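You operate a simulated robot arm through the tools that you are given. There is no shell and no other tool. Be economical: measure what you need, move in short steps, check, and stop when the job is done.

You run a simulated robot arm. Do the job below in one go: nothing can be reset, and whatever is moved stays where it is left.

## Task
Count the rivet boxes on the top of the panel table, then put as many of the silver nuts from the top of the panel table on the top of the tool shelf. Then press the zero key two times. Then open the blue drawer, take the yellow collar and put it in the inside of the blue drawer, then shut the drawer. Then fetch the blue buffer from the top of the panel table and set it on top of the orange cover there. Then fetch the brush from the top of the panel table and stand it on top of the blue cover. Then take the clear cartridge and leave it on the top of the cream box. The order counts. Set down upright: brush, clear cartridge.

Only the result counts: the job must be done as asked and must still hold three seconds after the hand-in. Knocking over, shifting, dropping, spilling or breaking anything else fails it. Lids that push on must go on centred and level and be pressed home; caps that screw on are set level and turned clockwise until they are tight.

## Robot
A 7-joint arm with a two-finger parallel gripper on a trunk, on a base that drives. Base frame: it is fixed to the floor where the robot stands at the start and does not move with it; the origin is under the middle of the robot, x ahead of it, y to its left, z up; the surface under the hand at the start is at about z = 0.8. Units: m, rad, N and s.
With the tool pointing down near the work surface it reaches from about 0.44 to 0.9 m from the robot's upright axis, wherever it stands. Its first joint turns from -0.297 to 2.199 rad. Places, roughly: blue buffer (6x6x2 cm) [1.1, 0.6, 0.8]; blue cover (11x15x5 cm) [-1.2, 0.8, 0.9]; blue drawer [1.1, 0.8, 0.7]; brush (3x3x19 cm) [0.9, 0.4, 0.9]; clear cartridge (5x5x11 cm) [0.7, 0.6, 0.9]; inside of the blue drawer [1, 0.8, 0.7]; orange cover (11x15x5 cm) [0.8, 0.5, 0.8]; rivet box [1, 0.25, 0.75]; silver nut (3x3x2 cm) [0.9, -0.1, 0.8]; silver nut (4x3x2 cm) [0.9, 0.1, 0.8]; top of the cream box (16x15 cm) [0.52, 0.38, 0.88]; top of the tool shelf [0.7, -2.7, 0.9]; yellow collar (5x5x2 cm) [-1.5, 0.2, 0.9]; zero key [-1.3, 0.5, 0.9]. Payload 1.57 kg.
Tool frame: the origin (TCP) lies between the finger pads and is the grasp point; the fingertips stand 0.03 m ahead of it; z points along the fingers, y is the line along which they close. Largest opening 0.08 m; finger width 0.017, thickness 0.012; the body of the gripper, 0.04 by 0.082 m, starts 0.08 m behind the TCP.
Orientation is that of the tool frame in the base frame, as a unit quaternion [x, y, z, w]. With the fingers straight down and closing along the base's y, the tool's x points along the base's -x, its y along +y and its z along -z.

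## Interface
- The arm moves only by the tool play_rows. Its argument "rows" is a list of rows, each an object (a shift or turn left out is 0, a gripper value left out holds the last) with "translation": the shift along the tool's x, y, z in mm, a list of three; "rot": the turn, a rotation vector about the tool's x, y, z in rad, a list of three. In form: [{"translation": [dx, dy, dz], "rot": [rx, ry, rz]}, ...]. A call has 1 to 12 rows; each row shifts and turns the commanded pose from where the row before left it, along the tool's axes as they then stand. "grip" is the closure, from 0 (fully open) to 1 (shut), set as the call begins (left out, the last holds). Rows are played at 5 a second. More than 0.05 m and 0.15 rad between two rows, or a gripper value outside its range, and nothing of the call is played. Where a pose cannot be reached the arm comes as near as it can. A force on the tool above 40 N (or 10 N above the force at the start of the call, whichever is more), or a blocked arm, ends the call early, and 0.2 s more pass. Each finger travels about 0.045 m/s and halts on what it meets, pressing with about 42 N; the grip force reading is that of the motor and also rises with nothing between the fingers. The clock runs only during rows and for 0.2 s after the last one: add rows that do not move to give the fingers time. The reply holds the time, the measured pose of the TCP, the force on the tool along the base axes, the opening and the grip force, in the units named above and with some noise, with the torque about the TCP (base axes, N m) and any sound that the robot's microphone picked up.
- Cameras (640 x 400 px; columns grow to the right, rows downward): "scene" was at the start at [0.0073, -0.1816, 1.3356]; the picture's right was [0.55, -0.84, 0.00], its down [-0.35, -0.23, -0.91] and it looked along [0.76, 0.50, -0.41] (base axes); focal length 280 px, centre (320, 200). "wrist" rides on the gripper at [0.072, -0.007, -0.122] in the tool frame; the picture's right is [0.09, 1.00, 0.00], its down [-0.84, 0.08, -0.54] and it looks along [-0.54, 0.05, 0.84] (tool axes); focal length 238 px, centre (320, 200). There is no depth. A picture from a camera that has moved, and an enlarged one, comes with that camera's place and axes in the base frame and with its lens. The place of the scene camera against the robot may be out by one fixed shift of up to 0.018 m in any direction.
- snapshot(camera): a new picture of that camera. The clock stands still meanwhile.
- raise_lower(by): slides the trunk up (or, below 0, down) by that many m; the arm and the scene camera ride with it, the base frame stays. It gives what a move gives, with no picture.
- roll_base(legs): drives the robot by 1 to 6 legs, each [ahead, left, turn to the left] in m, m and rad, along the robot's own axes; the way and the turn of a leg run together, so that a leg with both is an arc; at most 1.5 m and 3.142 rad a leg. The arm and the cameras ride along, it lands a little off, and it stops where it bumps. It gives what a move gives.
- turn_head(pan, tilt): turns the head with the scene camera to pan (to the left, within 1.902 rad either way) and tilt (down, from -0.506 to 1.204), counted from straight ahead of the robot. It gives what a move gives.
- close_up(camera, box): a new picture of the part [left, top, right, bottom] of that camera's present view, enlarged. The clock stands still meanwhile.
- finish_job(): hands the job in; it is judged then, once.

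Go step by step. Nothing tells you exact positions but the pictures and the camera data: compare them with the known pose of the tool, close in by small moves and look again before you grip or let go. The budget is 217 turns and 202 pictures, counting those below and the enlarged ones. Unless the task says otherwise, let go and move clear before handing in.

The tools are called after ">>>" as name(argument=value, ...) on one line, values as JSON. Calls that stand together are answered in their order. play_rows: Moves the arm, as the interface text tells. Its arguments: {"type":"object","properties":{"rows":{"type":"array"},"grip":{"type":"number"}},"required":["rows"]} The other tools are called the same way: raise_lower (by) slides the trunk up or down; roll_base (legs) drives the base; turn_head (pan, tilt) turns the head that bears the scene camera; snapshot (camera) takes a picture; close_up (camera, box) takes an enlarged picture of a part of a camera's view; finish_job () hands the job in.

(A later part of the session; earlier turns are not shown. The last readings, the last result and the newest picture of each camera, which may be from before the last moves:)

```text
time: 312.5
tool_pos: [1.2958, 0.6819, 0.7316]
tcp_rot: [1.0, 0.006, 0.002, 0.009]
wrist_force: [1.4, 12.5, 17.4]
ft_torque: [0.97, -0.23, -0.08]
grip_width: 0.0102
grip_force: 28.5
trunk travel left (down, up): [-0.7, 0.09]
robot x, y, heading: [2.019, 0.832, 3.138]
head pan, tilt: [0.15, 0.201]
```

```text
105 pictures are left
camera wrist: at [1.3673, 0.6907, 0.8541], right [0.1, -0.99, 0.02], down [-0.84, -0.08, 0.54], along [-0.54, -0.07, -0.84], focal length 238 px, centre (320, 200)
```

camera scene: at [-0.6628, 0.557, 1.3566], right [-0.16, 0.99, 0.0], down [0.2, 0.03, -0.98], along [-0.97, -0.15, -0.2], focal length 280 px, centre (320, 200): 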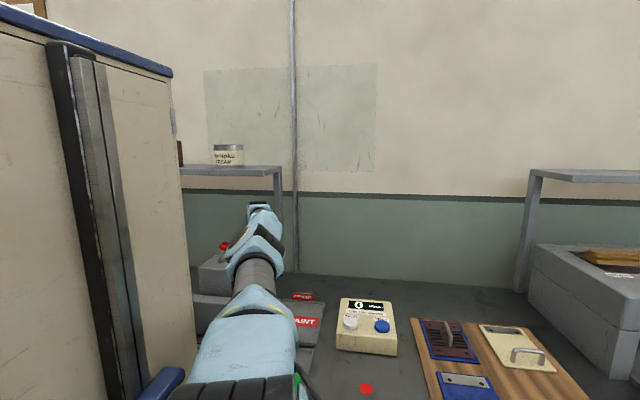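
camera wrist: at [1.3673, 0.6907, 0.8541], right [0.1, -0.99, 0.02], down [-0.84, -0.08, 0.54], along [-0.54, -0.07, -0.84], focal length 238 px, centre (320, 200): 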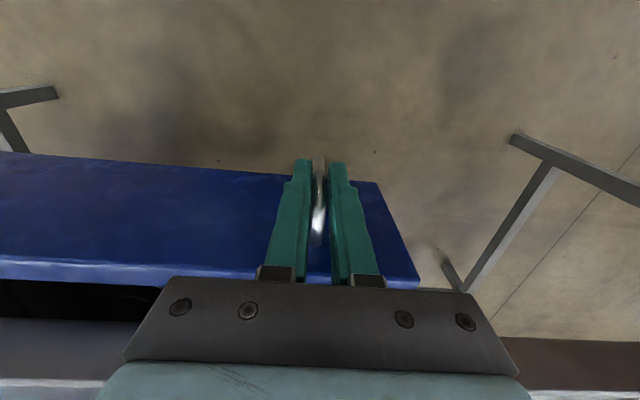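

>>> play_rows(rows=[{"translation": [-7, 0, 0]}, {"translation": [-7, 0, 0]}, {"translation": [-7, 0, 0]}, {"translation": [-7, 0, 0]}, {"translation": [-7, 0, 0]}, {"translation": [-7, 0, 0]}, {"translation": [-7, 0, 0]}, {"translation": [-5, 0, 0]}, {"translation": [-3, 0, 0]}, {"translation": [-3, 0, 0]}, {}])

>>> snapshot(camera="wrist")

```text
time: 314.9
tool_pos: [1.2386, 0.6812, 0.73]
tcp_rot: [1.0, 0.007, 0.004, 0.009]
wrist_force: [13.3, 24.5, 20.4]
ft_torque: [1.27, -0.2, -0.16]
grip_width: 0.0099
grip_force: 28.1
trunk travel left (down, up): [-0.7, 0.09]
robot x, y, heading: [2.0179, 0.8304, 3.138]
head pan, tilt: [0.15, 0.201]
```

```text
104 pictures are left
camera wrist: at [1.309, 0.6904, 0.8533], right [0.11, -0.99, 0.02], down [-0.84, -0.08, 0.54], along [-0.53, -0.07, -0.84], focal length 238 px, centre (320, 200)
```

wrist: 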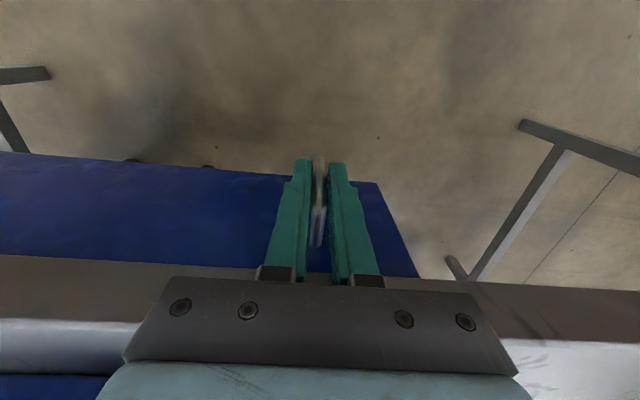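

>>> play_rows(rows=[{"translation": [-3, 0, 0]}, {"translation": [-3, 0, 0]}, {}])

```text
time: 315.7
tool_pos: [1.2326, 0.6816, 0.7287]
tcp_rot: [1.0, 0.006, 0.006, 0.008]
wrist_force: [24.7, 24.6, -2.3]
ft_torque: [1.25, -0.49, -0.06]
grip_width: 0.0103
grip_force: 28.8
trunk travel left (down, up): [-0.7, 0.09]
robot x, y, heading: [2.0187, 0.8288, 3.139]
head pan, tilt: [0.15, 0.201]
```

>>> play_rows(rows=[{"translation": [-3, 0, 0]}, {"translation": [-3, 0, 0]}, {}])

>>> play_rows(rows=[{}, {}, {}, {"translation": [30, 0, 0]}, {"translation": [30, 0, 0]}, {"translation": [0, 0, -40]}, {"translation": [0, 0, -45]}, {"translation": [0, 0, -45]}, {"translation": [0, 0, -45]}, {"translation": [0, 0, -45]}, {}], grip=0)

>>> snapshot(camera="wrist")

```text
time: 316.5
tool_pos: [1.2259, 0.6818, 0.7299]
tcp_rot: [1.0, 0.007, 0.004, 0.008]
wrist_force: [23.1, 23.9, -6.2]
ft_torque: [1.22, -0.43, 0.18]
grip_width: 0.0101
grip_force: 28.2
trunk travel left (down, up): [-0.7, 0.09]
robot x, y, heading: [2.0196, 0.8279, 3.139]
head pan, tilt: [0.15, 0.201]
```

```text
time: 318.9
tool_pos: [1.2829, 0.6867, 0.9507]
tcp_rot: [1.0, 0.006, 0.003, 0.009]
wrist_force: [-0.2, 0.9, 0.2]
ft_torque: [-0.02, 0.0, -0.01]
grip_width: 0.0802
grip_force: 0.1
trunk travel left (down, up): [-0.7, 0.09]
robot x, y, heading: [2.0207, 0.83, 3.139]
head pan, tilt: [0.15, 0.201]
```

```text
103 pictures are left
camera wrist: at [1.355, 0.6941, 1.0733], right [0.11, -0.99, 0.02], down [-0.84, -0.08, 0.54], along [-0.53, -0.07, -0.84], focal length 238 px, centre (320, 200)
```

wrist: 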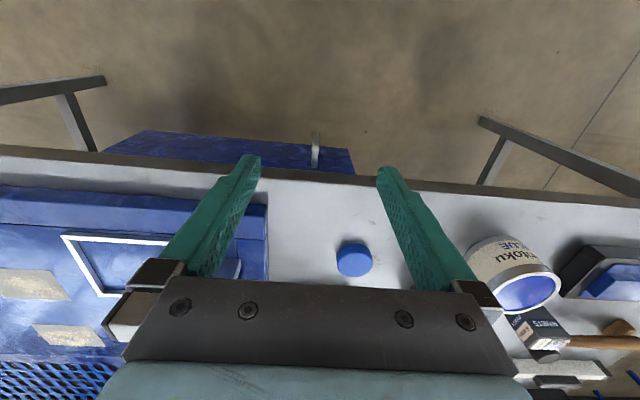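

Drawer is shut. Next the blue buffer at about [1.10, 0.61]. I raise, and drive closer on this side so both buffer and orange cover are in reach.

>>> play_rows(rows=[{"translation": [10, 0, -45]}, {"translation": [10, 0, -45]}, {"translation": [10, 0, -45]}, {"translation": [10, 0, -45]}, {"translation": [0, 0, -45]}, {}])

>>> roll_base(legs=[[0, 0.28, 0], [0.36, 0, 0]])

>>> snapshot(camera="wrist")

>>> turn_head(pan=0.3, tilt=0.6)

>>> snapshot(camera="scene")

```text
time: 320.3
tool_pos: [1.3208, 0.6899, 1.1762]
tcp_rot: [1.0, 0.007, 0.002, 0.01]
wrist_force: [-0.3, 1.0, -1.2]
ft_torque: [0.0, -0.02, 0.03]
grip_width: 0.0799
grip_force: 0.1
trunk travel left (down, up): [-0.7, 0.09]
robot x, y, heading: [2.0205, 0.8308, 3.137]
head pan, tilt: [0.15, 0.201]
```

```text
time: 324.1
tool_pos: [0.9604, 0.4159, 1.1768]
tcp_rot: [1.0, 0.004, 0.002, 0.01]
wrist_force: [0.1, -0.2, 0.2]
ft_torque: [-0.02, 0.01, -0.01]
grip_width: 0.08
grip_force: 0.1
trunk travel left (down, up): [-0.7, 0.09]
robot x, y, heading: [1.6578, 0.5522, 3.131]
head pan, tilt: [0.15, 0.201]
```

```text
102 pictures are left
camera wrist: at [1.0319, 0.4239, 1.2986], right [0.1, -0.99, 0.02], down [-0.84, -0.07, 0.54], along [-0.54, -0.07, -0.84], focal length 238 px, centre (320, 200)
```

wrist: 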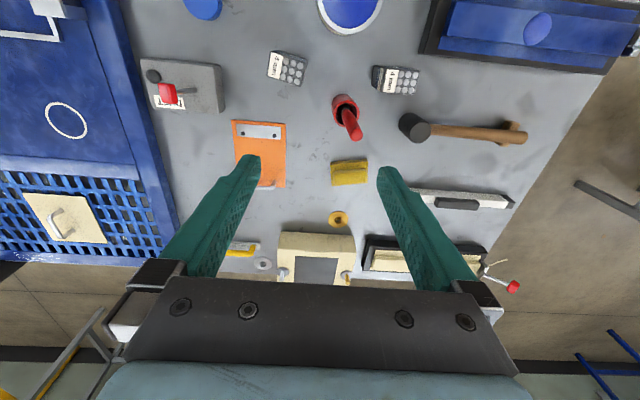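

```text
time: 325.0
tool_pos: [0.9609, 0.417, 1.176]
tcp_rot: [1.0, 0.003, 0.003, 0.01]
wrist_force: [-1.1, -0.4, 0.4]
ft_torque: [0.01, 0.03, 0.0]
grip_width: 0.0798
grip_force: 0.0
trunk travel left (down, up): [-0.7, 0.09]
robot x, y, heading: [1.6575, 0.5486, 3.133]
head pan, tilt: [0.3, 0.6]
```

```text
101 pictures are left
camera scene: at [1.6645, 0.7516, 1.3199], right [-0.29, 0.96, 0.0], down [0.54, 0.16, -0.83], along [-0.79, -0.24, -0.56], focal length 280 px, centre (320, 200)
```

scene: 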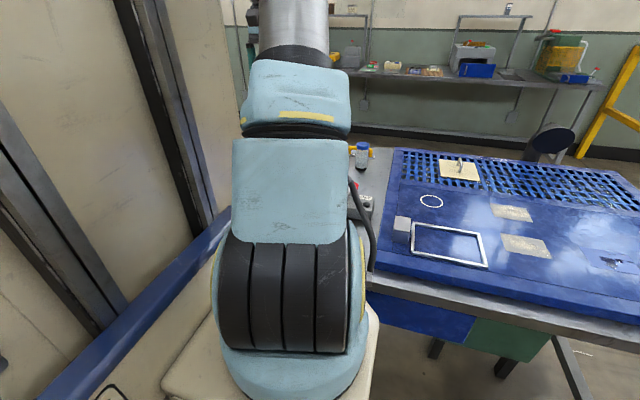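

>>> play_rows(rows=[{"translation": [27, -39, 0]}, {"translation": [27, -39, 0]}, {"translation": [27, -39, 0]}, {"translation": [27, -39, 0]}, {"translation": [27, -39, 0]}, {"translation": [0, 0, 45]}, {"translation": [0, 0, 45]}, {"translation": [0, 0, 45]}, {"translation": [0, 0, 45]}, {}])

>>> snapshot(camera="wrist")

```text
time: 327.2
tool_pos: [1.0943, 0.6076, 0.9951]
tcp_rot: [1.0, 0.004, 0.002, 0.009]
wrist_force: [0.1, 0.0, 0.2]
ft_torque: [0.0, 0.0, 0.02]
grip_width: 0.0798
grip_force: 0.1
trunk travel left (down, up): [-0.7, 0.09]
robot x, y, heading: [1.6602, 0.5479, 3.132]
head pan, tilt: [0.3, 0.6]
```

```text
100 pictures are left
camera wrist: at [1.1658, 0.6167, 1.1154], right [0.1, -0.99, 0.02], down [-0.84, -0.07, 0.54], along [-0.54, -0.07, -0.84], focal length 238 px, centre (320, 200)
```

wrist: 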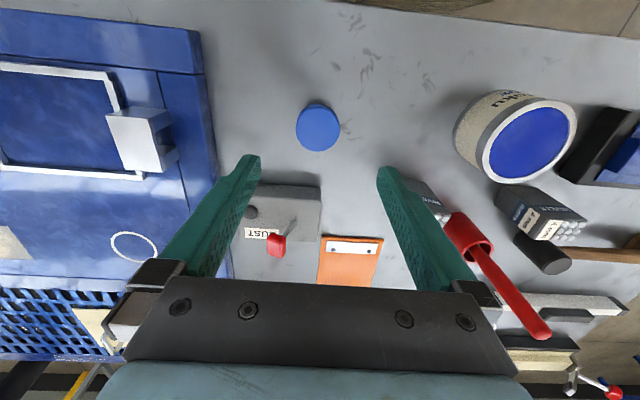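

>>> play_rows(rows=[{"translation": [-13, 3, 45]}, {"translation": [0, 0, 45]}, {"translation": [0, 0, 20]}, {}])

>>> snapshot(camera="wrist")

```text
time: 328.2
tool_pos: [1.0827, 0.603, 0.8835]
tcp_rot: [1.0, 0.003, 0.003, 0.009]
wrist_force: [-1.1, 0.0, -0.2]
ft_torque: [-0.01, -0.01, 0.05]
grip_width: 0.08
grip_force: 0.1
trunk travel left (down, up): [-0.7, 0.09]
robot x, y, heading: [1.6552, 0.5511, 3.132]
head pan, tilt: [0.3, 0.6]
```

```text
99 pictures are left
camera wrist: at [1.1539, 0.6114, 1.0054], right [0.1, -0.99, 0.02], down [-0.84, -0.07, 0.54], along [-0.54, -0.07, -0.84], focal length 238 px, centre (320, 200)
```

wrist: 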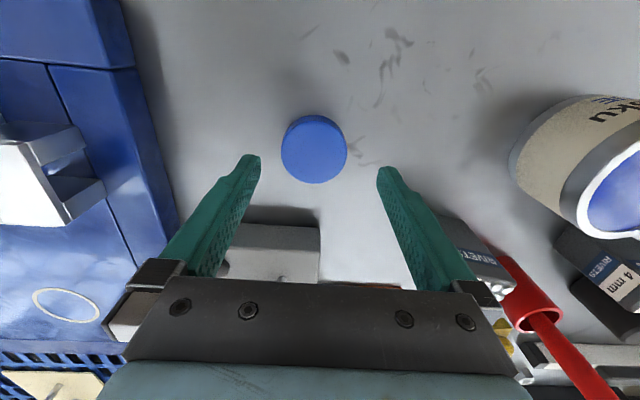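

>>> play_rows(rows=[{"translation": [-2, -2, 25]}, {"translation": [0, 0, 15]}, {"translation": [0, 0, 8]}, {}])

>>> play_rows(rows=[{}, {}, {}, {}], grip=1)

>>> play_rows(rows=[{"translation": [0, 0, -45]}, {"translation": [0, 0, -45]}, {"translation": [0, 0, -45]}, {"translation": [0, 0, -45]}, {}])

>>> snapshot(camera="wrist")

```text
time: 329.2
tool_pos: [1.0802, 0.6032, 0.8351]
tcp_rot: [1.0, 0.003, 0.002, 0.01]
wrist_force: [-0.6, 0.8, -0.3]
ft_torque: [0.0, 0.02, -0.01]
grip_width: 0.0802
grip_force: 0.1
trunk travel left (down, up): [-0.7, 0.09]
robot x, y, heading: [1.6574, 0.5516, 3.133]
head pan, tilt: [0.3, 0.6]
```

```text
time: 330.2
tool_pos: [1.0801, 0.6036, 0.8362]
tcp_rot: [1.0, 0.004, 0.002, 0.01]
wrist_force: [-0.4, 0.5, 0.2]
ft_torque: [-0.01, 0.0, 0.02]
grip_width: 0.0535
grip_force: 35.7
trunk travel left (down, up): [-0.7, 0.09]
robot x, y, heading: [1.6558, 0.551, 3.131]
head pan, tilt: [0.3, 0.6]
```

```text
time: 331.4
tool_pos: [1.0798, 0.6083, 1.0164]
tcp_rot: [1.0, 0.004, 0.002, 0.009]
wrist_force: [-0.7, -0.1, -0.8]
ft_torque: [0.0, 0.0, 0.0]
grip_width: 0.0533
grip_force: 42.4
trunk travel left (down, up): [-0.7, 0.09]
robot x, y, heading: [1.6575, 0.5509, 3.132]
head pan, tilt: [0.3, 0.6]
```

```text
98 pictures are left
camera wrist: at [1.1512, 0.6165, 1.1379], right [0.1, -0.99, 0.02], down [-0.84, -0.07, 0.54], along [-0.53, -0.07, -0.84], focal length 238 px, centre (320, 200)
```

wrist: 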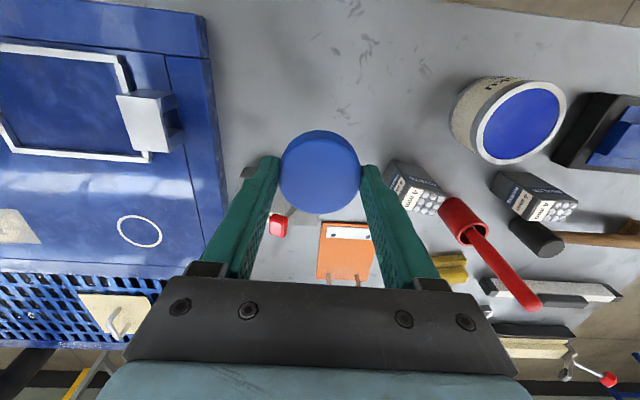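

Buffer held. Move over the orange cover (centre about [0.822, 0.521]).

>>> play_rows(rows=[{"translation": [-42, 14, 0]}, {"translation": [-42, 14, 0]}, {"translation": [-42, 14, 0]}, {"translation": [-42, 14, 0]}, {"translation": [-42, 14, 0]}, {"translation": [-38, 14, 0]}, {}])

>>> snapshot(camera="wrist")

```text
time: 333.0
tool_pos: [0.8326, 0.5215, 1.0169]
tcp_rot: [1.0, 0.003, 0.003, 0.01]
wrist_force: [0.1, 1.3, -0.8]
ft_torque: [-0.06, 0.01, 0.01]
grip_width: 0.0534
grip_force: 41.9
trunk travel left (down, up): [-0.7, 0.09]
robot x, y, heading: [1.6553, 0.5476, 3.132]
head pan, tilt: [0.3, 0.6]
```

```text
97 pictures are left
camera wrist: at [0.9037, 0.5301, 1.1381], right [0.1, -0.99, 0.02], down [-0.84, -0.07, 0.54], along [-0.53, -0.07, -0.84], focal length 238 px, centre (320, 200)
```

wrist: 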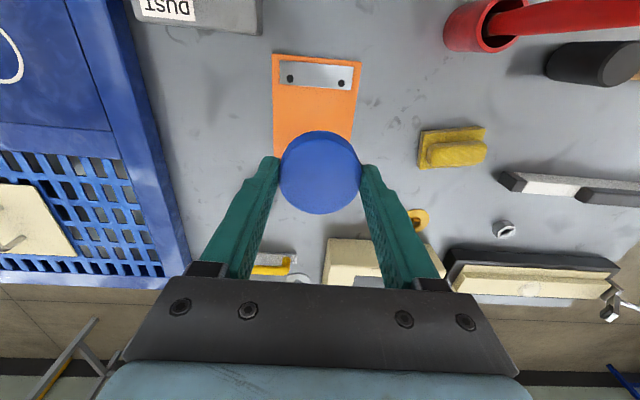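

>>> play_rows(rows=[{"translation": [-7, -2, 45]}, {"translation": [0, 0, 45]}, {"translation": [0, 0, 25]}, {}])

>>> snapshot(camera="wrist")

>>> snapshot(camera="scene")

```text
time: 334.0
tool_pos: [0.8258, 0.5212, 0.8998]
tcp_rot: [1.0, 0.004, 0.002, 0.01]
wrist_force: [0.0, 0.3, -1.1]
ft_torque: [0.03, -0.01, 0.03]
grip_width: 0.0531
grip_force: 42.3
trunk travel left (down, up): [-0.7, 0.09]
robot x, y, heading: [1.6587, 0.5508, 3.136]
head pan, tilt: [0.3, 0.6]
```

```text
96 pictures are left
camera wrist: at [0.8971, 0.5296, 1.0218], right [0.1, -0.99, 0.02], down [-0.84, -0.07, 0.54], along [-0.54, -0.07, -0.84], focal length 238 px, centre (320, 200)
```

wrist: 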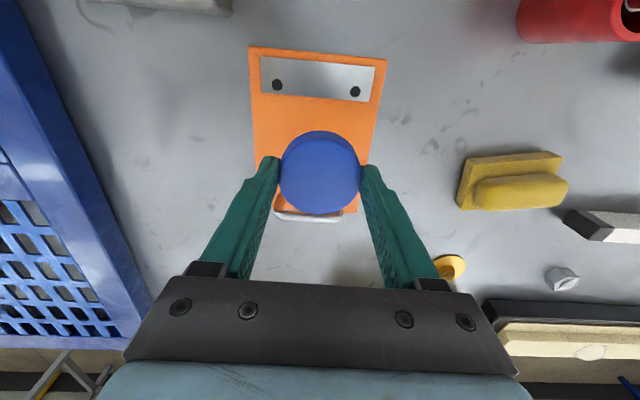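

```text
95 pictures are left
camera scene: at [1.6645, 0.7516, 1.3198], right [-0.29, 0.96, 0.0], down [0.54, 0.16, -0.83], along [-0.79, -0.24, -0.56], focal length 280 px, centre (320, 200)
```

scene: 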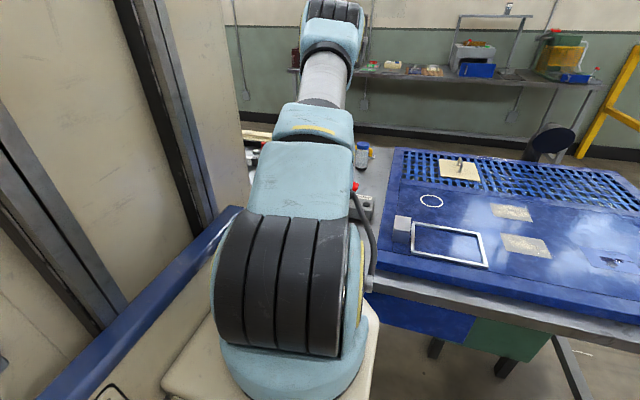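

>>> play_rows(rows=[{"translation": [0, 0, 25]}, {"translation": [0, 0, 10]}, {"translation": [0, 0, 4]}, {"translation": [0, 0, 3]}, {"translation": [0, 0, 3]}, {"translation": [0, 0, 3]}, {"translation": [0, 0, 3]}, {"translation": [0, 0, 3]}, {"translation": [0, 0, 3]}])

>>> snapshot(camera="wrist")

```text
time: 336.0
tool_pos: [0.8265, 0.5219, 0.8424]
tcp_rot: [1.0, 0.004, 0.003, 0.009]
wrist_force: [0.3, -0.4, -0.3]
ft_torque: [0.01, 0.01, -0.02]
grip_width: 0.0534
grip_force: 42.1
trunk travel left (down, up): [-0.7, 0.09]
robot x, y, heading: [1.66, 0.5501, 3.138]
head pan, tilt: [0.3, 0.6]
```

```text
94 pictures are left
camera wrist: at [0.8979, 0.5289, 0.9652], right [0.1, -0.99, 0.02], down [-0.84, -0.07, 0.54], along [-0.53, -0.07, -0.84], focal length 238 px, centre (320, 200)
```

wrist: 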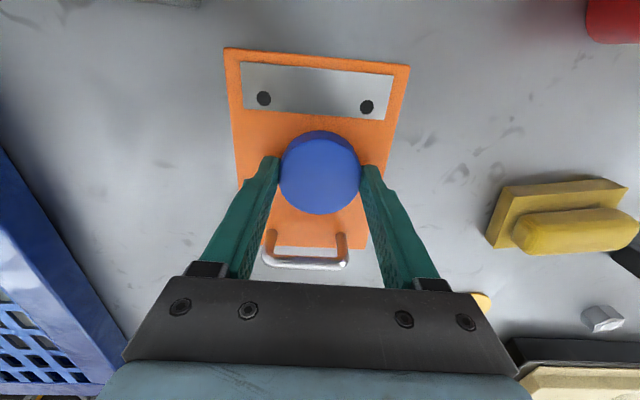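

>>> play_rows(rows=[{"translation": [0, 0, 2]}, {"translation": [0, 0, 2]}, {"translation": [0, 0, 2]}, {"translation": [0, 0, 2]}, {"translation": [0, 0, 2]}])

```text
time: 337.1
tool_pos: [0.8256, 0.5198, 0.8415]
tcp_rot: [1.0, 0.004, 0.001, 0.01]
wrist_force: [9.0, 1.2, 19.8]
ft_torque: [0.33, -0.49, -0.14]
grip_width: 0.0531
grip_force: 41.8
trunk travel left (down, up): [-0.7, 0.09]
robot x, y, heading: [1.6536, 0.5507, 3.138]
head pan, tilt: [0.3, 0.6]
stopped in row 5: the force on the tool passed its limit at 43 N (the readings are from after the stop); the commanded pose is now the measured one
```

Contact on the cover. Ease off and release.

>>> play_rows(rows=[{"translation": [0, 0, -1]}, {}])

>>> play_rows(rows=[{}, {}, {}, {"translation": [0, 0, -20]}, {"translation": [0, 0, -40]}, {"translation": [0, 0, -50]}, {"translation": [0, 0, -50]}, {}], grip=0)

>>> snapshot(camera="wrist")

```text
time: 337.7
tool_pos: [0.8243, 0.5201, 0.8401]
tcp_rot: [1.0, 0.003, 0.0, 0.01]
wrist_force: [5.0, 1.1, 17.3]
ft_torque: [0.18, -0.26, -0.03]
grip_width: 0.0535
grip_force: 42.3
trunk travel left (down, up): [-0.7, 0.09]
robot x, y, heading: [1.6569, 0.5503, 3.129]
head pan, tilt: [0.3, 0.6]
```

```text
time: 339.5
tool_pos: [0.8239, 0.5238, 1.0014]
tcp_rot: [1.0, 0.003, 0.001, 0.01]
wrist_force: [0.3, 0.3, 0.1]
ft_torque: [-0.01, -0.01, 0.0]
grip_width: 0.0801
grip_force: 0.1
trunk travel left (down, up): [-0.7, 0.09]
robot x, y, heading: [1.6598, 0.5542, 3.133]
head pan, tilt: [0.3, 0.6]
```

```text
93 pictures are left
camera wrist: at [0.8967, 0.5319, 1.1228], right [0.1, -0.99, 0.02], down [-0.84, -0.07, 0.54], along [-0.54, -0.07, -0.84], focal length 238 px, centre (320, 200)
```

wrist: 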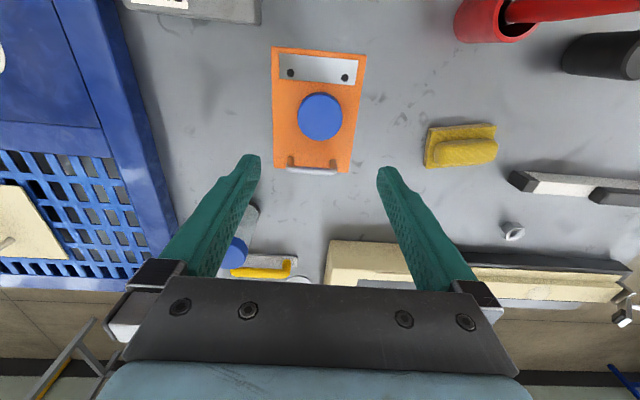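

The buffer sits in the middle of the orange cover. Now the brush, standing in the red cup at about [0.942, 0.364]; I go above it and look.

>>> play_rows(rows=[{"translation": [0, 0, -45]}, {"translation": [0, 0, -45]}, {"translation": [0, 0, -30]}, {"translation": [30, 40, 0]}, {"translation": [30, 40, 0]}, {"translation": [30, 40, 0]}, {"translation": [28, 40, 0]}, {}])

>>> snapshot(camera="wrist")

```text
time: 341.3
tool_pos: [0.9435, 0.3666, 1.1219]
tcp_rot: [1.0, 0.004, 0.001, 0.009]
wrist_force: [-0.5, -0.5, -0.3]
ft_torque: [-0.03, -0.01, 0.0]
grip_width: 0.0799
grip_force: 0.1
trunk travel left (down, up): [-0.7, 0.09]
robot x, y, heading: [1.6566, 0.5491, 3.131]
head pan, tilt: [0.3, 0.6]
```

```text
92 pictures are left
camera wrist: at [1.015, 0.3745, 1.2443], right [0.1, -0.99, 0.02], down [-0.84, -0.07, 0.54], along [-0.54, -0.07, -0.84], focal length 238 px, centre (320, 200)
```

wrist: 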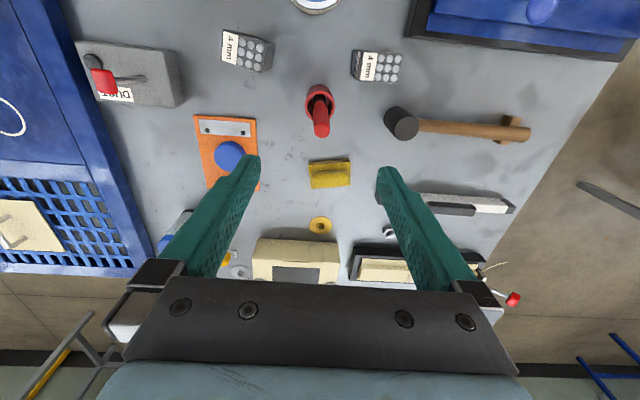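

>>> close_up(camera="wrist", box=[270, 70, 370, 150])

```text
5.00 times, centred on (320, 110) of wrist
camera zoom: at [1.015, 0.3745, 1.2443], right [0.1, -0.99, 0.02], down [-0.84, -0.07, 0.54], along [-0.54, -0.07, -0.84], focal length 1192 px, centre (320, 650)
```

zoom: 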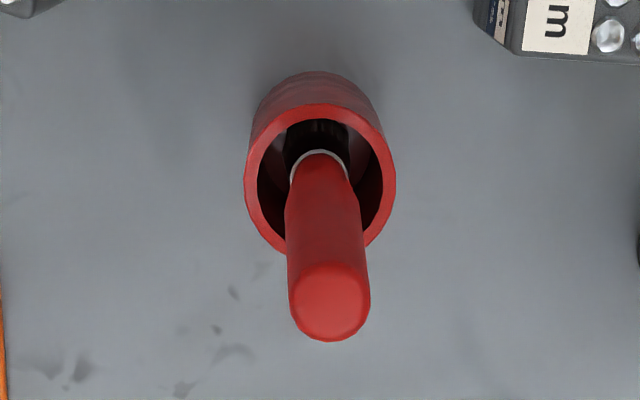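

Brush is vertical at about [0.941, 0.360]; handle top ≈0.995, cup rim ≈0.855. Descend around the handle.

>>> play_rows(rows=[{"translation": [-2, 6, 30]}, {"translation": [0, 0, 40]}, {"translation": [0, 0, 40]}, {}])

>>> snapshot(camera="wrist")

```text
time: 342.3
tool_pos: [0.9412, 0.358, 1.013]
tcp_rot: [1.0, 0.004, 0.001, 0.01]
wrist_force: [0.2, -0.7, -0.3]
ft_torque: [0.02, 0.01, -0.01]
grip_width: 0.0799
grip_force: 0.1
trunk travel left (down, up): [-0.7, 0.09]
robot x, y, heading: [1.6577, 0.5491, 3.13]
head pan, tilt: [0.3, 0.6]
```

```text
90 pictures are left
camera wrist: at [1.014, 0.3665, 1.135], right [0.1, -0.99, 0.02], down [-0.84, -0.07, 0.54], along [-0.54, -0.07, -0.84], focal length 238 px, centre (320, 200)
```

wrist: 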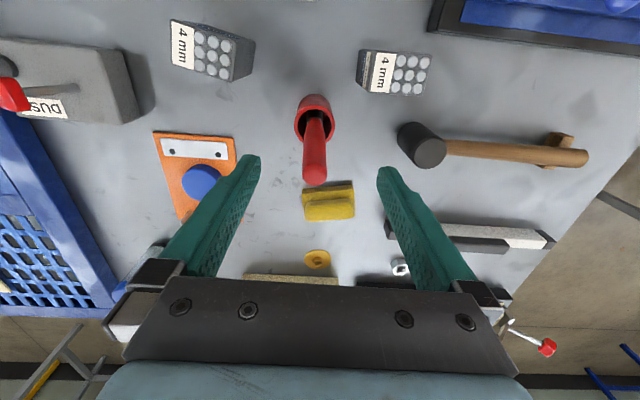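

>>> play_rows(rows=[{"translation": [2, -2, 30]}, {"translation": [0, 0, 30]}, {"translation": [0, 0, 18]}, {}])

>>> snapshot(camera="wrist")

>>> play_rows(rows=[{}, {}, {}, {}, {}, {}], grip=1)

>>> snapshot(camera="wrist")

```text
time: 343.3
tool_pos: [0.9435, 0.3591, 0.9351]
tcp_rot: [1.0, 0.003, 0.001, 0.01]
wrist_force: [-1.1, 0.8, 1.0]
ft_torque: [-0.03, -0.06, -0.01]
grip_width: 0.0797
grip_force: 0.1
trunk travel left (down, up): [-0.7, 0.09]
robot x, y, heading: [1.6554, 0.5496, 3.127]
head pan, tilt: [0.3, 0.6]
```

```text
89 pictures are left
camera wrist: at [1.0153, 0.3676, 1.0572], right [0.1, -0.99, 0.02], down [-0.84, -0.07, 0.54], along [-0.54, -0.07, -0.84], focal length 238 px, centre (320, 200)
```

wrist: 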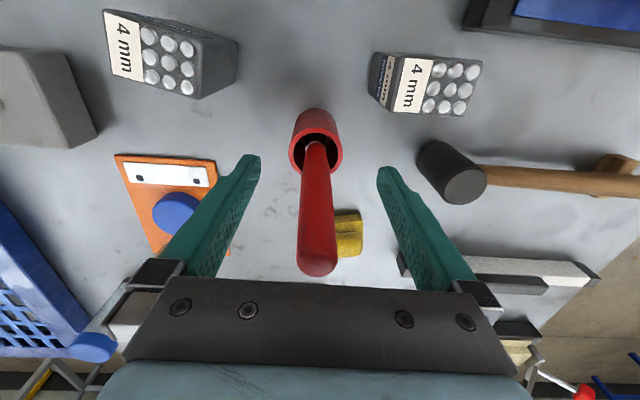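

```text
time: 344.7
tool_pos: [0.9433, 0.3596, 0.9353]
tcp_rot: [1.0, 0.005, 0.0, 0.009]
wrist_force: [0.3, 0.3, 1.1]
ft_torque: [0.11, 0.03, -0.02]
grip_width: 0.0194
grip_force: 33.3
trunk travel left (down, up): [-0.7, 0.09]
robot x, y, heading: [1.6557, 0.5531, 3.134]
head pan, tilt: [0.3, 0.6]
```

```text
88 pictures are left
camera wrist: at [1.0153, 0.3676, 1.0575], right [0.1, -0.99, 0.02], down [-0.84, -0.07, 0.54], along [-0.54, -0.07, -0.84], focal length 238 px, centre (320, 200)
```

wrist: 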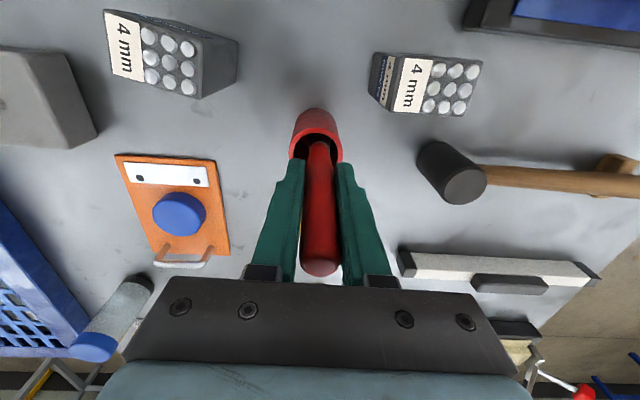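

Gripped. Lifting straight up out of the cup.

>>> play_rows(rows=[{"translation": [0, 0, -25]}, {"translation": [0, 0, -25]}, {"translation": [0, 0, -30]}, {"translation": [0, 0, -40]}, {"translation": [0, 0, -40]}, {"translation": [0, 0, -40]}, {"translation": [0, 0, -40]}, {"translation": [0, 0, -40]}, {}])

>>> snapshot(camera="wrist")

```text
time: 346.7
tool_pos: [0.9419, 0.3643, 1.2148]
tcp_rot: [1.0, 0.004, 0.001, 0.009]
wrist_force: [0.1, 0.2, -0.2]
ft_torque: [0.04, -0.04, 0.02]
grip_width: 0.0193
grip_force: 33.4
trunk travel left (down, up): [-0.7, 0.09]
robot x, y, heading: [1.6568, 0.5492, 3.135]
head pan, tilt: [0.3, 0.6]
```

```text
87 pictures are left
camera wrist: at [1.015, 0.3725, 1.3371], right [0.1, -0.99, 0.02], down [-0.84, -0.07, 0.54], along [-0.54, -0.07, -0.84], focal length 238 px, centre (320, 200)
```

wrist: 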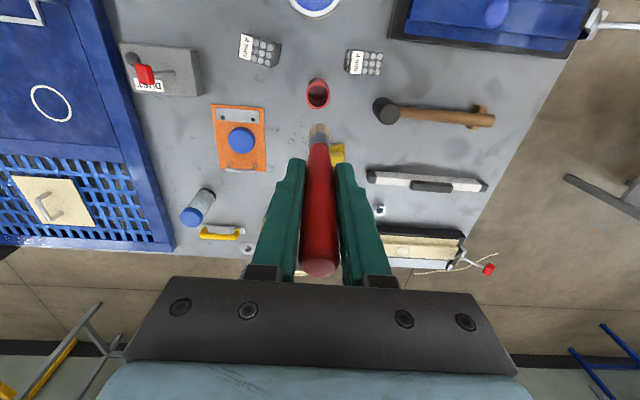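

Brush is out cleanly. Drive around to the wall bench's blue cover.

>>> roll_base(legs=[[-0.46, 0, 0], [0, 1.26, 0.006], [1.25, 0, 0], [1.2, 0, 0]])

>>> turn_head(pan=-0.3, tilt=0.5)

>>> roll_base(legs=[[0, -0.85, 0], [0, -0.85, 0]])

>>> snapshot(camera="scene")

>>> snapshot(camera="wrist")

```text
time: 367.0
tool_pos: [-1.0407, -0.9767, 1.2139]
tcp_rot: [1.0, 0.02, 0.0, 0.01]
wrist_force: [-0.9, 0.2, -0.4]
ft_torque: [-0.02, 0.03, 0.02]
grip_width: 0.0191
grip_force: 33.4
trunk travel left (down, up): [-0.7, 0.09]
robot x, y, heading: [-0.3368, -0.7691, -3.118]
head pan, tilt: [0.3, 0.6]
```

```text
time: 368.0
tool_pos: [-1.0402, -0.976, 1.2156]
tcp_rot: [1.0, 0.021, 0.001, 0.009]
wrist_force: [0.4, -0.2, 0.4]
ft_torque: [0.02, -0.01, 0.03]
grip_width: 0.0192
grip_force: 32.9
trunk travel left (down, up): [-0.7, 0.09]
robot x, y, heading: [-0.3353, -0.766, -3.116]
head pan, tilt: [-0.3, 0.499]
```

```text
time: 376.6
tool_pos: [-1.0909, 0.7041, 1.2152]
tcp_rot: [1.0, 0.027, 0.002, 0.009]
wrist_force: [0.1, 0.3, -1.5]
ft_torque: [-0.03, -0.01, -0.02]
grip_width: 0.019
grip_force: 33.8
trunk travel left (down, up): [-0.7, 0.09]
robot x, y, heading: [-0.386, 0.9202, -3.104]
head pan, tilt: [-0.3, 0.499]
```

```text
86 pictures are left
camera scene: at [-0.3927, 1.1762, 1.3289], right [0.26, 0.97, 0.0], down [0.46, -0.12, -0.88], along [-0.85, 0.23, -0.48], focal length 280 px, centre (320, 200)
```

scene: 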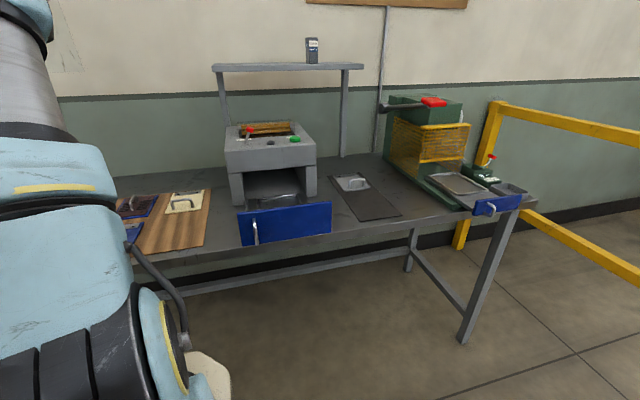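

```text
85 pictures are left
camera wrist: at [-1.0196, 0.7151, 1.3368], right [0.14, -0.99, 0.02], down [-0.83, -0.11, 0.54], along [-0.53, -0.09, -0.84], focal length 238 px, centre (320, 200)
```

wrist: 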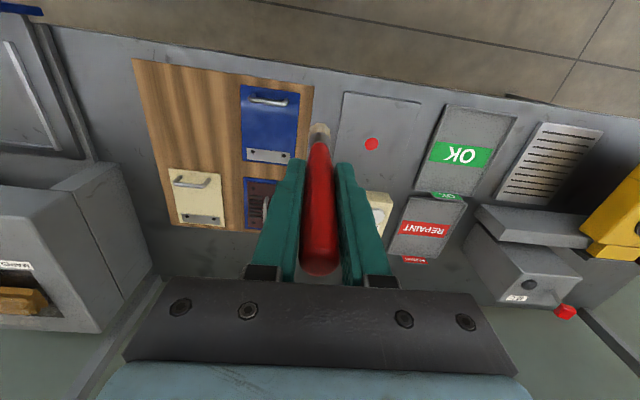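

Blue cover on the wooden board, free middle at about [-1.17, 0.78]. Move above it and lower partly.

>>> play_rows(rows=[{"translation": [-25, -27, 0]}, {"translation": [-25, -27, 0]}, {"translation": [-25, -26, 0]}, {"translation": [0, 0, 40]}, {"translation": [0, 0, 40]}, {"translation": [0, 0, 40]}, {}])

>>> snapshot(camera="wrist")

>>> turn_head(pan=0.2, tilt=0.5)

>>> snapshot(camera="scene")

```text
time: 378.2
tool_pos: [-1.1696, 0.7763, 1.0929]
tcp_rot: [1.0, 0.026, 0.002, 0.009]
wrist_force: [-0.4, -0.4, -0.3]
ft_torque: [0.03, 0.0, 0.03]
grip_width: 0.0189
grip_force: 33.6
trunk travel left (down, up): [-0.7, 0.09]
robot x, y, heading: [-0.3896, 0.9164, -3.103]
head pan, tilt: [-0.3, 0.499]
```

```text
84 pictures are left
camera wrist: at [-1.0981, 0.7883, 1.2147], right [0.14, -0.99, 0.02], down [-0.83, -0.11, 0.54], along [-0.53, -0.09, -0.84], focal length 238 px, centre (320, 200)
```

wrist: 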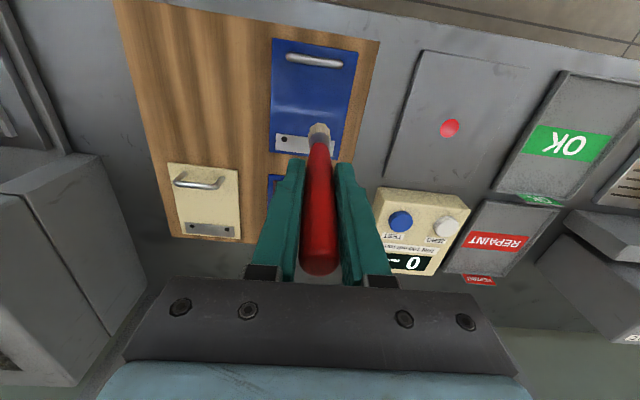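

```text
time: 379.1
tool_pos: [-1.1694, 0.7764, 1.0926]
tcp_rot: [1.0, 0.026, 0.001, 0.01]
wrist_force: [0.1, 0.4, -1.4]
ft_torque: [0.0, 0.0, -0.03]
grip_width: 0.0193
grip_force: 32.9
trunk travel left (down, up): [-0.7, 0.09]
robot x, y, heading: [-0.3869, 0.9253, -3.1]
head pan, tilt: [0.201, 0.499]
```

```text
83 pictures are left
camera scene: at [-0.3933, 1.1312, 1.3289], right [-0.23, 0.97, 0.0], down [0.47, 0.11, -0.88], along [-0.85, -0.21, -0.48], focal length 280 px, centre (320, 200)
```

scene: 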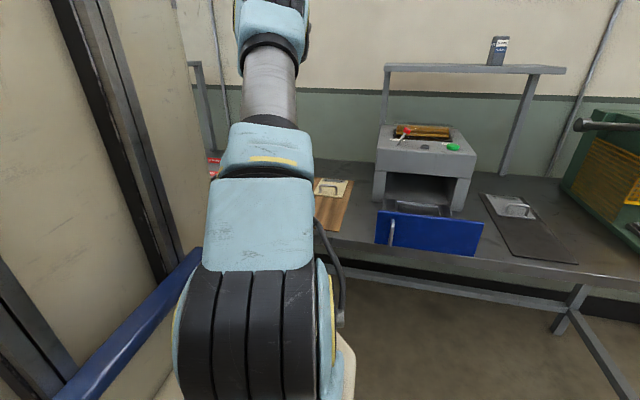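

Brush is straight below the hand. Nudge to the plate's middle and lower until contact.

>>> play_rows(rows=[{"translation": [6, -11, 30]}, {"translation": [0, 0, 30]}, {}])

>>> snapshot(camera="wrist")

```text
time: 379.9
tool_pos: [-1.165, 0.7867, 1.0332]
tcp_rot: [1.0, 0.026, 0.002, 0.009]
wrist_force: [0.1, -0.5, -0.3]
ft_torque: [0.03, 0.02, 0.01]
grip_width: 0.0195
grip_force: 33.2
trunk travel left (down, up): [-0.7, 0.09]
robot x, y, heading: [-0.3843, 0.9215, -3.107]
head pan, tilt: [0.201, 0.499]
```

```text
82 pictures are left
camera wrist: at [-1.0932, 0.7984, 1.1551], right [0.14, -0.99, 0.02], down [-0.83, -0.11, 0.54], along [-0.53, -0.09, -0.84], focal length 238 px, centre (320, 200)
```

wrist: 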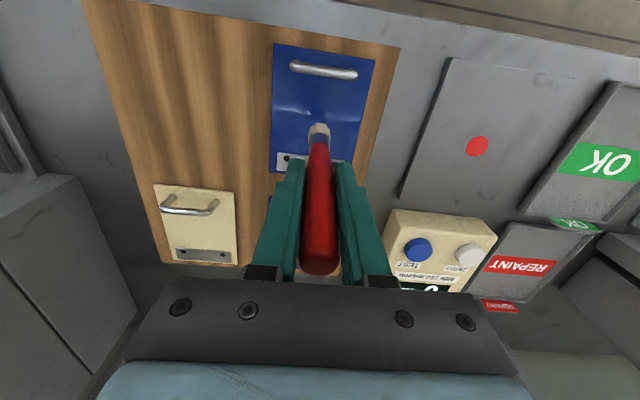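

>>> play_rows(rows=[{"translation": [0, 0, 12]}, {"translation": [0, 0, 5]}, {"translation": [0, 0, 3]}, {"translation": [0, 0, 3]}, {"translation": [0, 0, 3]}, {"translation": [0, 0, 2]}, {"translation": [0, 0, 2]}, {"translation": [0, 0, 2]}, {"translation": [0, 0, 2]}, {}])

>>> close_up(camera="wrist", box=[250, 50, 390, 180])

```text
time: 382.1
tool_pos: [-1.1648, 0.7863, 0.9978]
tcp_rot: [1.0, 0.026, 0.001, 0.01]
wrist_force: [0.3, 0.1, -1.0]
ft_torque: [0.0, -0.02, 0.01]
grip_width: 0.0191
grip_force: 32.9
trunk travel left (down, up): [-0.7, 0.09]
robot x, y, heading: [-0.3824, 0.9228, -3.105]
head pan, tilt: [0.201, 0.499]
```

```text
3.08 times, centred on (320, 115) of wrist
camera zoom: at [-1.0928, 0.7982, 1.1208], right [0.14, -0.99, 0.02], down [-0.83, -0.11, 0.54], along [-0.53, -0.09, -0.84], focal length 733 px, centre (320, 462)
```

zoom: 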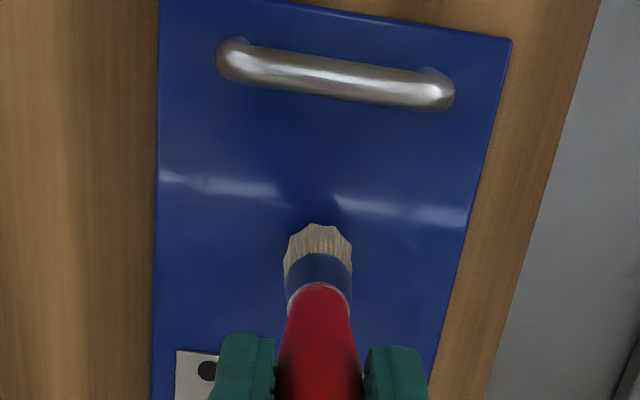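

>>> play_rows(rows=[{"translation": [0, 0, 2]}, {"translation": [0, 0, 2]}, {"translation": [0, 0, 2]}, {}])

>>> close_up(camera="wrist", box=[250, 50, 390, 180])

```text
time: 383.1
tool_pos: [-1.1632, 0.786, 0.9925]
tcp_rot: [1.0, 0.026, 0.001, 0.01]
wrist_force: [0.8, -0.2, -0.2]
ft_torque: [0.0, 0.0, 0.01]
grip_width: 0.0191
grip_force: 32.8
trunk travel left (down, up): [-0.7, 0.09]
robot x, y, heading: [-0.3879, 0.9231, -3.105]
head pan, tilt: [0.201, 0.499]
```

```text
3.08 times, centred on (320, 115) of wrist
camera zoom: at [-1.0926, 0.7978, 1.1149], right [0.14, -0.99, 0.02], down [-0.83, -0.11, 0.54], along [-0.53, -0.09, -0.84], focal length 733 px, centre (320, 462)
```

zoom: 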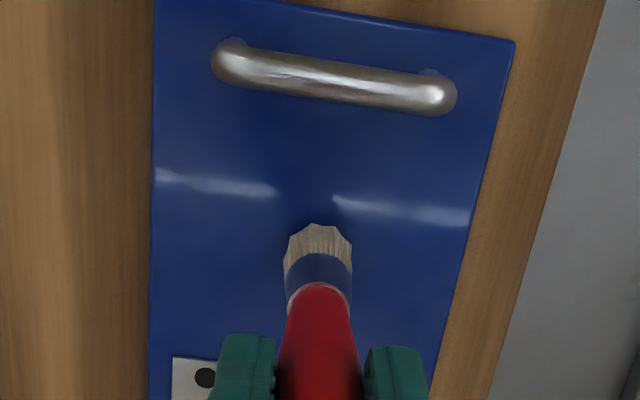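

>>> play_rows(rows=[{"translation": [0, 0, 2]}, {"translation": [0, 0, 2]}, {"translation": [0, 0, 2]}, {}])

```text
time: 384.1
tool_pos: [-1.1642, 0.7856, 0.9908]
tcp_rot: [1.0, 0.026, -0.001, 0.011]
wrist_force: [2.1, 1.5, 29.3]
ft_torque: [0.13, -0.23, 0.06]
grip_width: 0.0191
grip_force: 33.5
trunk travel left (down, up): [-0.7, 0.09]
robot x, y, heading: [-0.3882, 0.9259, -3.107]
head pan, tilt: [0.201, 0.499]
```

Contact (29 N). Ease off to near zero, then open.

>>> play_rows(rows=[{"translation": [0, 0, -2]}, {"translation": [0, 0, -1.5]}, {}])

```text
time: 384.9
tool_pos: [-1.1635, 0.7863, 0.9908]
tcp_rot: [1.0, 0.026, 0.001, 0.009]
wrist_force: [-4.9, -2.6, 13.0]
ft_torque: [-0.22, 0.67, 0.04]
grip_width: 0.019
grip_force: 33.1
trunk travel left (down, up): [-0.7, 0.09]
robot x, y, heading: [-0.3844, 0.924, -3.1]
head pan, tilt: [0.201, 0.499]
```

>>> play_rows(rows=[{"translation": [0, 0, -0.7]}, {}])

>>> play_rows(rows=[{}, {}, {}, {}, {}], grip=0)

>>> snapshot(camera="wrist")

```text
time: 385.5
tool_pos: [-1.1632, 0.786, 0.9907]
tcp_rot: [1.0, 0.026, 0.002, 0.008]
wrist_force: [-1.2, -0.9, 4.3]
ft_torque: [-0.06, 0.23, 0.02]
grip_width: 0.019
grip_force: 33.4
trunk travel left (down, up): [-0.7, 0.09]
robot x, y, heading: [-0.3865, 0.9224, -3.104]
head pan, tilt: [0.201, 0.499]
```

```text
time: 386.7
tool_pos: [-1.1645, 0.7852, 0.9921]
tcp_rot: [1.0, 0.026, 0.001, 0.01]
wrist_force: [-0.8, 0.4, 0.0]
ft_torque: [0.0, 0.0, 0.04]
grip_width: 0.0801
grip_force: 0.1
trunk travel left (down, up): [-0.7, 0.09]
robot x, y, heading: [-0.3866, 0.9227, -3.11]
head pan, tilt: [0.201, 0.499]
```

```text
79 pictures are left
camera wrist: at [-1.0927, 0.7979, 1.1134], right [0.14, -0.99, 0.02], down [-0.83, -0.11, 0.54], along [-0.53, -0.09, -0.84], focal length 238 px, centre (320, 200)
```

wrist: 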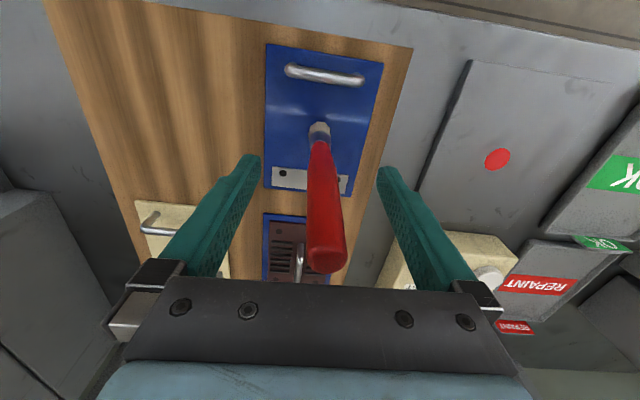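

The brush stands free; wait a moment, check it stays, then rise straight up.

>>> play_rows(rows=[{}, {}, {}, {}, {}])

>>> snapshot(camera="wrist")

```text
time: 387.9
tool_pos: [-1.1644, 0.7861, 0.9914]
tcp_rot: [1.0, 0.026, 0.002, 0.009]
wrist_force: [0.0, 0.0, -0.9]
ft_torque: [-0.02, -0.03, -0.03]
grip_width: 0.0802
grip_force: 0.3
trunk travel left (down, up): [-0.7, 0.09]
robot x, y, heading: [-0.3857, 0.9225, -3.107]
head pan, tilt: [0.201, 0.499]
```

```text
78 pictures are left
camera wrist: at [-1.0927, 0.7979, 1.1134], right [0.14, -0.99, 0.02], down [-0.83, -0.11, 0.54], along [-0.53, -0.09, -0.84], focal length 238 px, centre (320, 200)
```

wrist: 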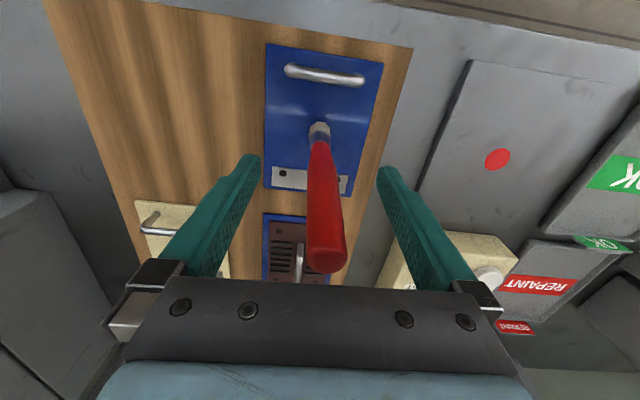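

Stable and vertical. Rise clear, then go back and turn round toward the panel table's near side.

>>> play_rows(rows=[{"translation": [0, 0, -30]}, {"translation": [0, 0, -40]}, {"translation": [0, 0, -50]}, {"translation": [0, 0, -50]}, {"translation": [0, 0, -30]}, {"translation": [45, 0, 0]}, {"translation": [45, 0, 0]}, {}])

>>> snapshot(camera="wrist")

>>> roll_base(legs=[[0, 0.92, -0.035], [0, 0, 1.57], [0, 0, 1.57]])

```text
time: 389.7
tool_pos: [-1.0747, 0.7953, 1.1906]
tcp_rot: [1.0, 0.026, 0.001, 0.009]
wrist_force: [0.0, 0.6, 0.1]
ft_torque: [0.05, -0.06, -0.01]
grip_width: 0.0799
grip_force: 0.1
trunk travel left (down, up): [-0.7, 0.09]
robot x, y, heading: [-0.3861, 0.9195, -3.105]
head pan, tilt: [0.201, 0.499]
```

```text
77 pictures are left
camera wrist: at [-1.0036, 0.8081, 1.3131], right [0.14, -0.99, 0.02], down [-0.83, -0.11, 0.54], along [-0.53, -0.09, -0.84], focal length 238 px, centre (320, 200)
```

wrist: 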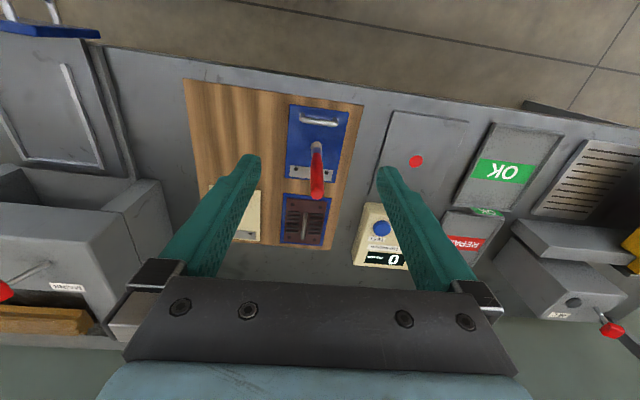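

```text
time: 402.1
tool_pos: [0.3237, 0.0925, 1.1924]
tcp_rot: [0.003, 1.0, 0.01, -0.001]
wrist_force: [-0.6, -0.5, 0.1]
ft_torque: [0.01, 0.0, -0.01]
grip_width: 0.0798
grip_force: 0.1
trunk travel left (down, up): [-0.7, 0.09]
robot x, y, heading: [-0.3755, 0.0072, -0.022]
head pan, tilt: [0.201, 0.499]
```

>>> roll_base(legs=[[0, 0.25, 0.02], [0.35, 0, 0]])

>>> snapshot(camera="wrist")

```text
time: 405.8
tool_pos: [0.6761, 0.3536, 1.1904]
tcp_rot: [-0.007, 1.0, 0.01, 0.0]
wrist_force: [0.1, -0.6, -0.1]
ft_torque: [0.01, 0.01, -0.01]
grip_width: 0.0801
grip_force: 0.0
trunk travel left (down, up): [-0.7, 0.09]
robot x, y, heading: [-0.0185, 0.2579, 0.0]
head pan, tilt: [0.201, 0.499]
```

```text
76 pictures are left
camera wrist: at [0.6058, 0.342, 1.3131], right [-0.11, 0.99, 0.02], down [0.84, 0.08, 0.54], along [0.54, 0.07, -0.84], focal length 238 px, centre (320, 200)
```

wrist: 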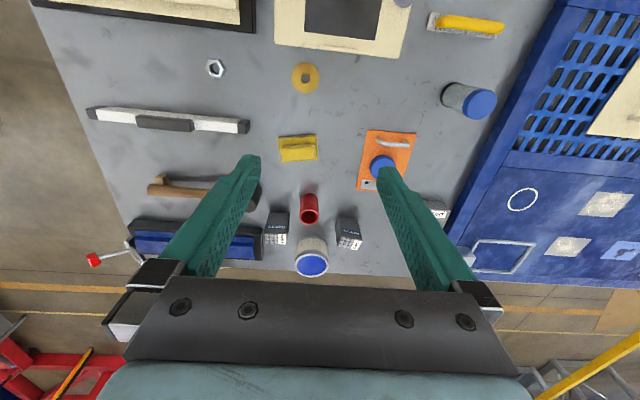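

>>> play_rows(rows=[{"translation": [4, 43, 0]}, {"translation": [4, 43, 0]}, {"translation": [4, 43, 0]}, {"translation": [4, 43, 0]}, {"translation": [4, 43, 0]}, {"translation": [4, 43, 0]}, {"translation": [0, 0, 45]}, {"translation": [0, 0, 45]}, {"translation": [0, 0, 40]}, {}])

>>> snapshot(camera="wrist")

```text
time: 408.0
tool_pos: [0.629, 0.5662, 1.0546]
tcp_rot: [-0.006, 1.0, 0.009, 0.0]
wrist_force: [0.3, 0.3, -0.7]
ft_torque: [0.0, -0.03, 0.0]
grip_width: 0.0799
grip_force: 0.0
out of reach, approached as far as the arm can: row 5, 6
trunk travel left (down, up): [-0.7, 0.09]
robot x, y, heading: [-0.0151, 0.2586, 0.003]
head pan, tilt: [0.201, 0.499]
```

```text
75 pictures are left
camera wrist: at [0.558, 0.5538, 1.1777], right [-0.1, 0.99, 0.02], down [0.84, 0.08, 0.54], along [0.54, 0.07, -0.84], focal length 238 px, centre (320, 200)
```

wrist: 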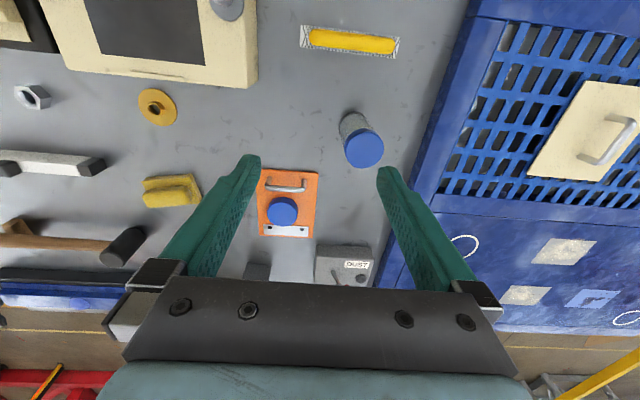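

>>> roll_base(legs=[[0, 0.09, 0]])

>>> snapshot(camera="wrist")

```text
time: 409.1
tool_pos: [0.6286, 0.6561, 1.0565]
tcp_rot: [-0.007, 1.0, 0.01, -0.001]
wrist_force: [0.1, 0.1, 0.0]
ft_torque: [0.03, 0.03, -0.01]
grip_width: 0.08
grip_force: 0.0
trunk travel left (down, up): [-0.7, 0.09]
robot x, y, heading: [-0.0154, 0.3432, -0.002]
head pan, tilt: [0.201, 0.499]
```

```text
74 pictures are left
camera wrist: at [0.5581, 0.6456, 1.1782], right [-0.11, 0.99, 0.02], down [0.84, 0.08, 0.54], along [0.54, 0.07, -0.84], focal length 238 px, centre (320, 200)
```

wrist: 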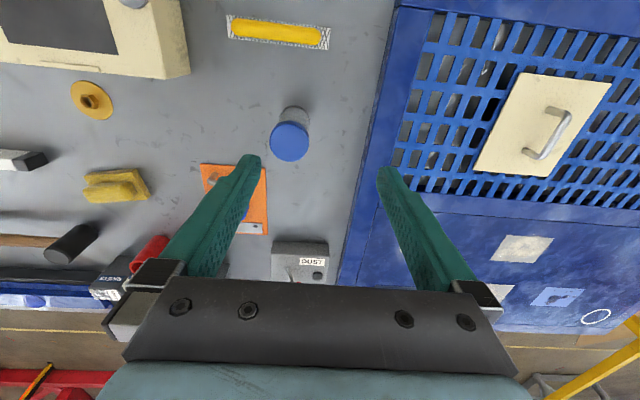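

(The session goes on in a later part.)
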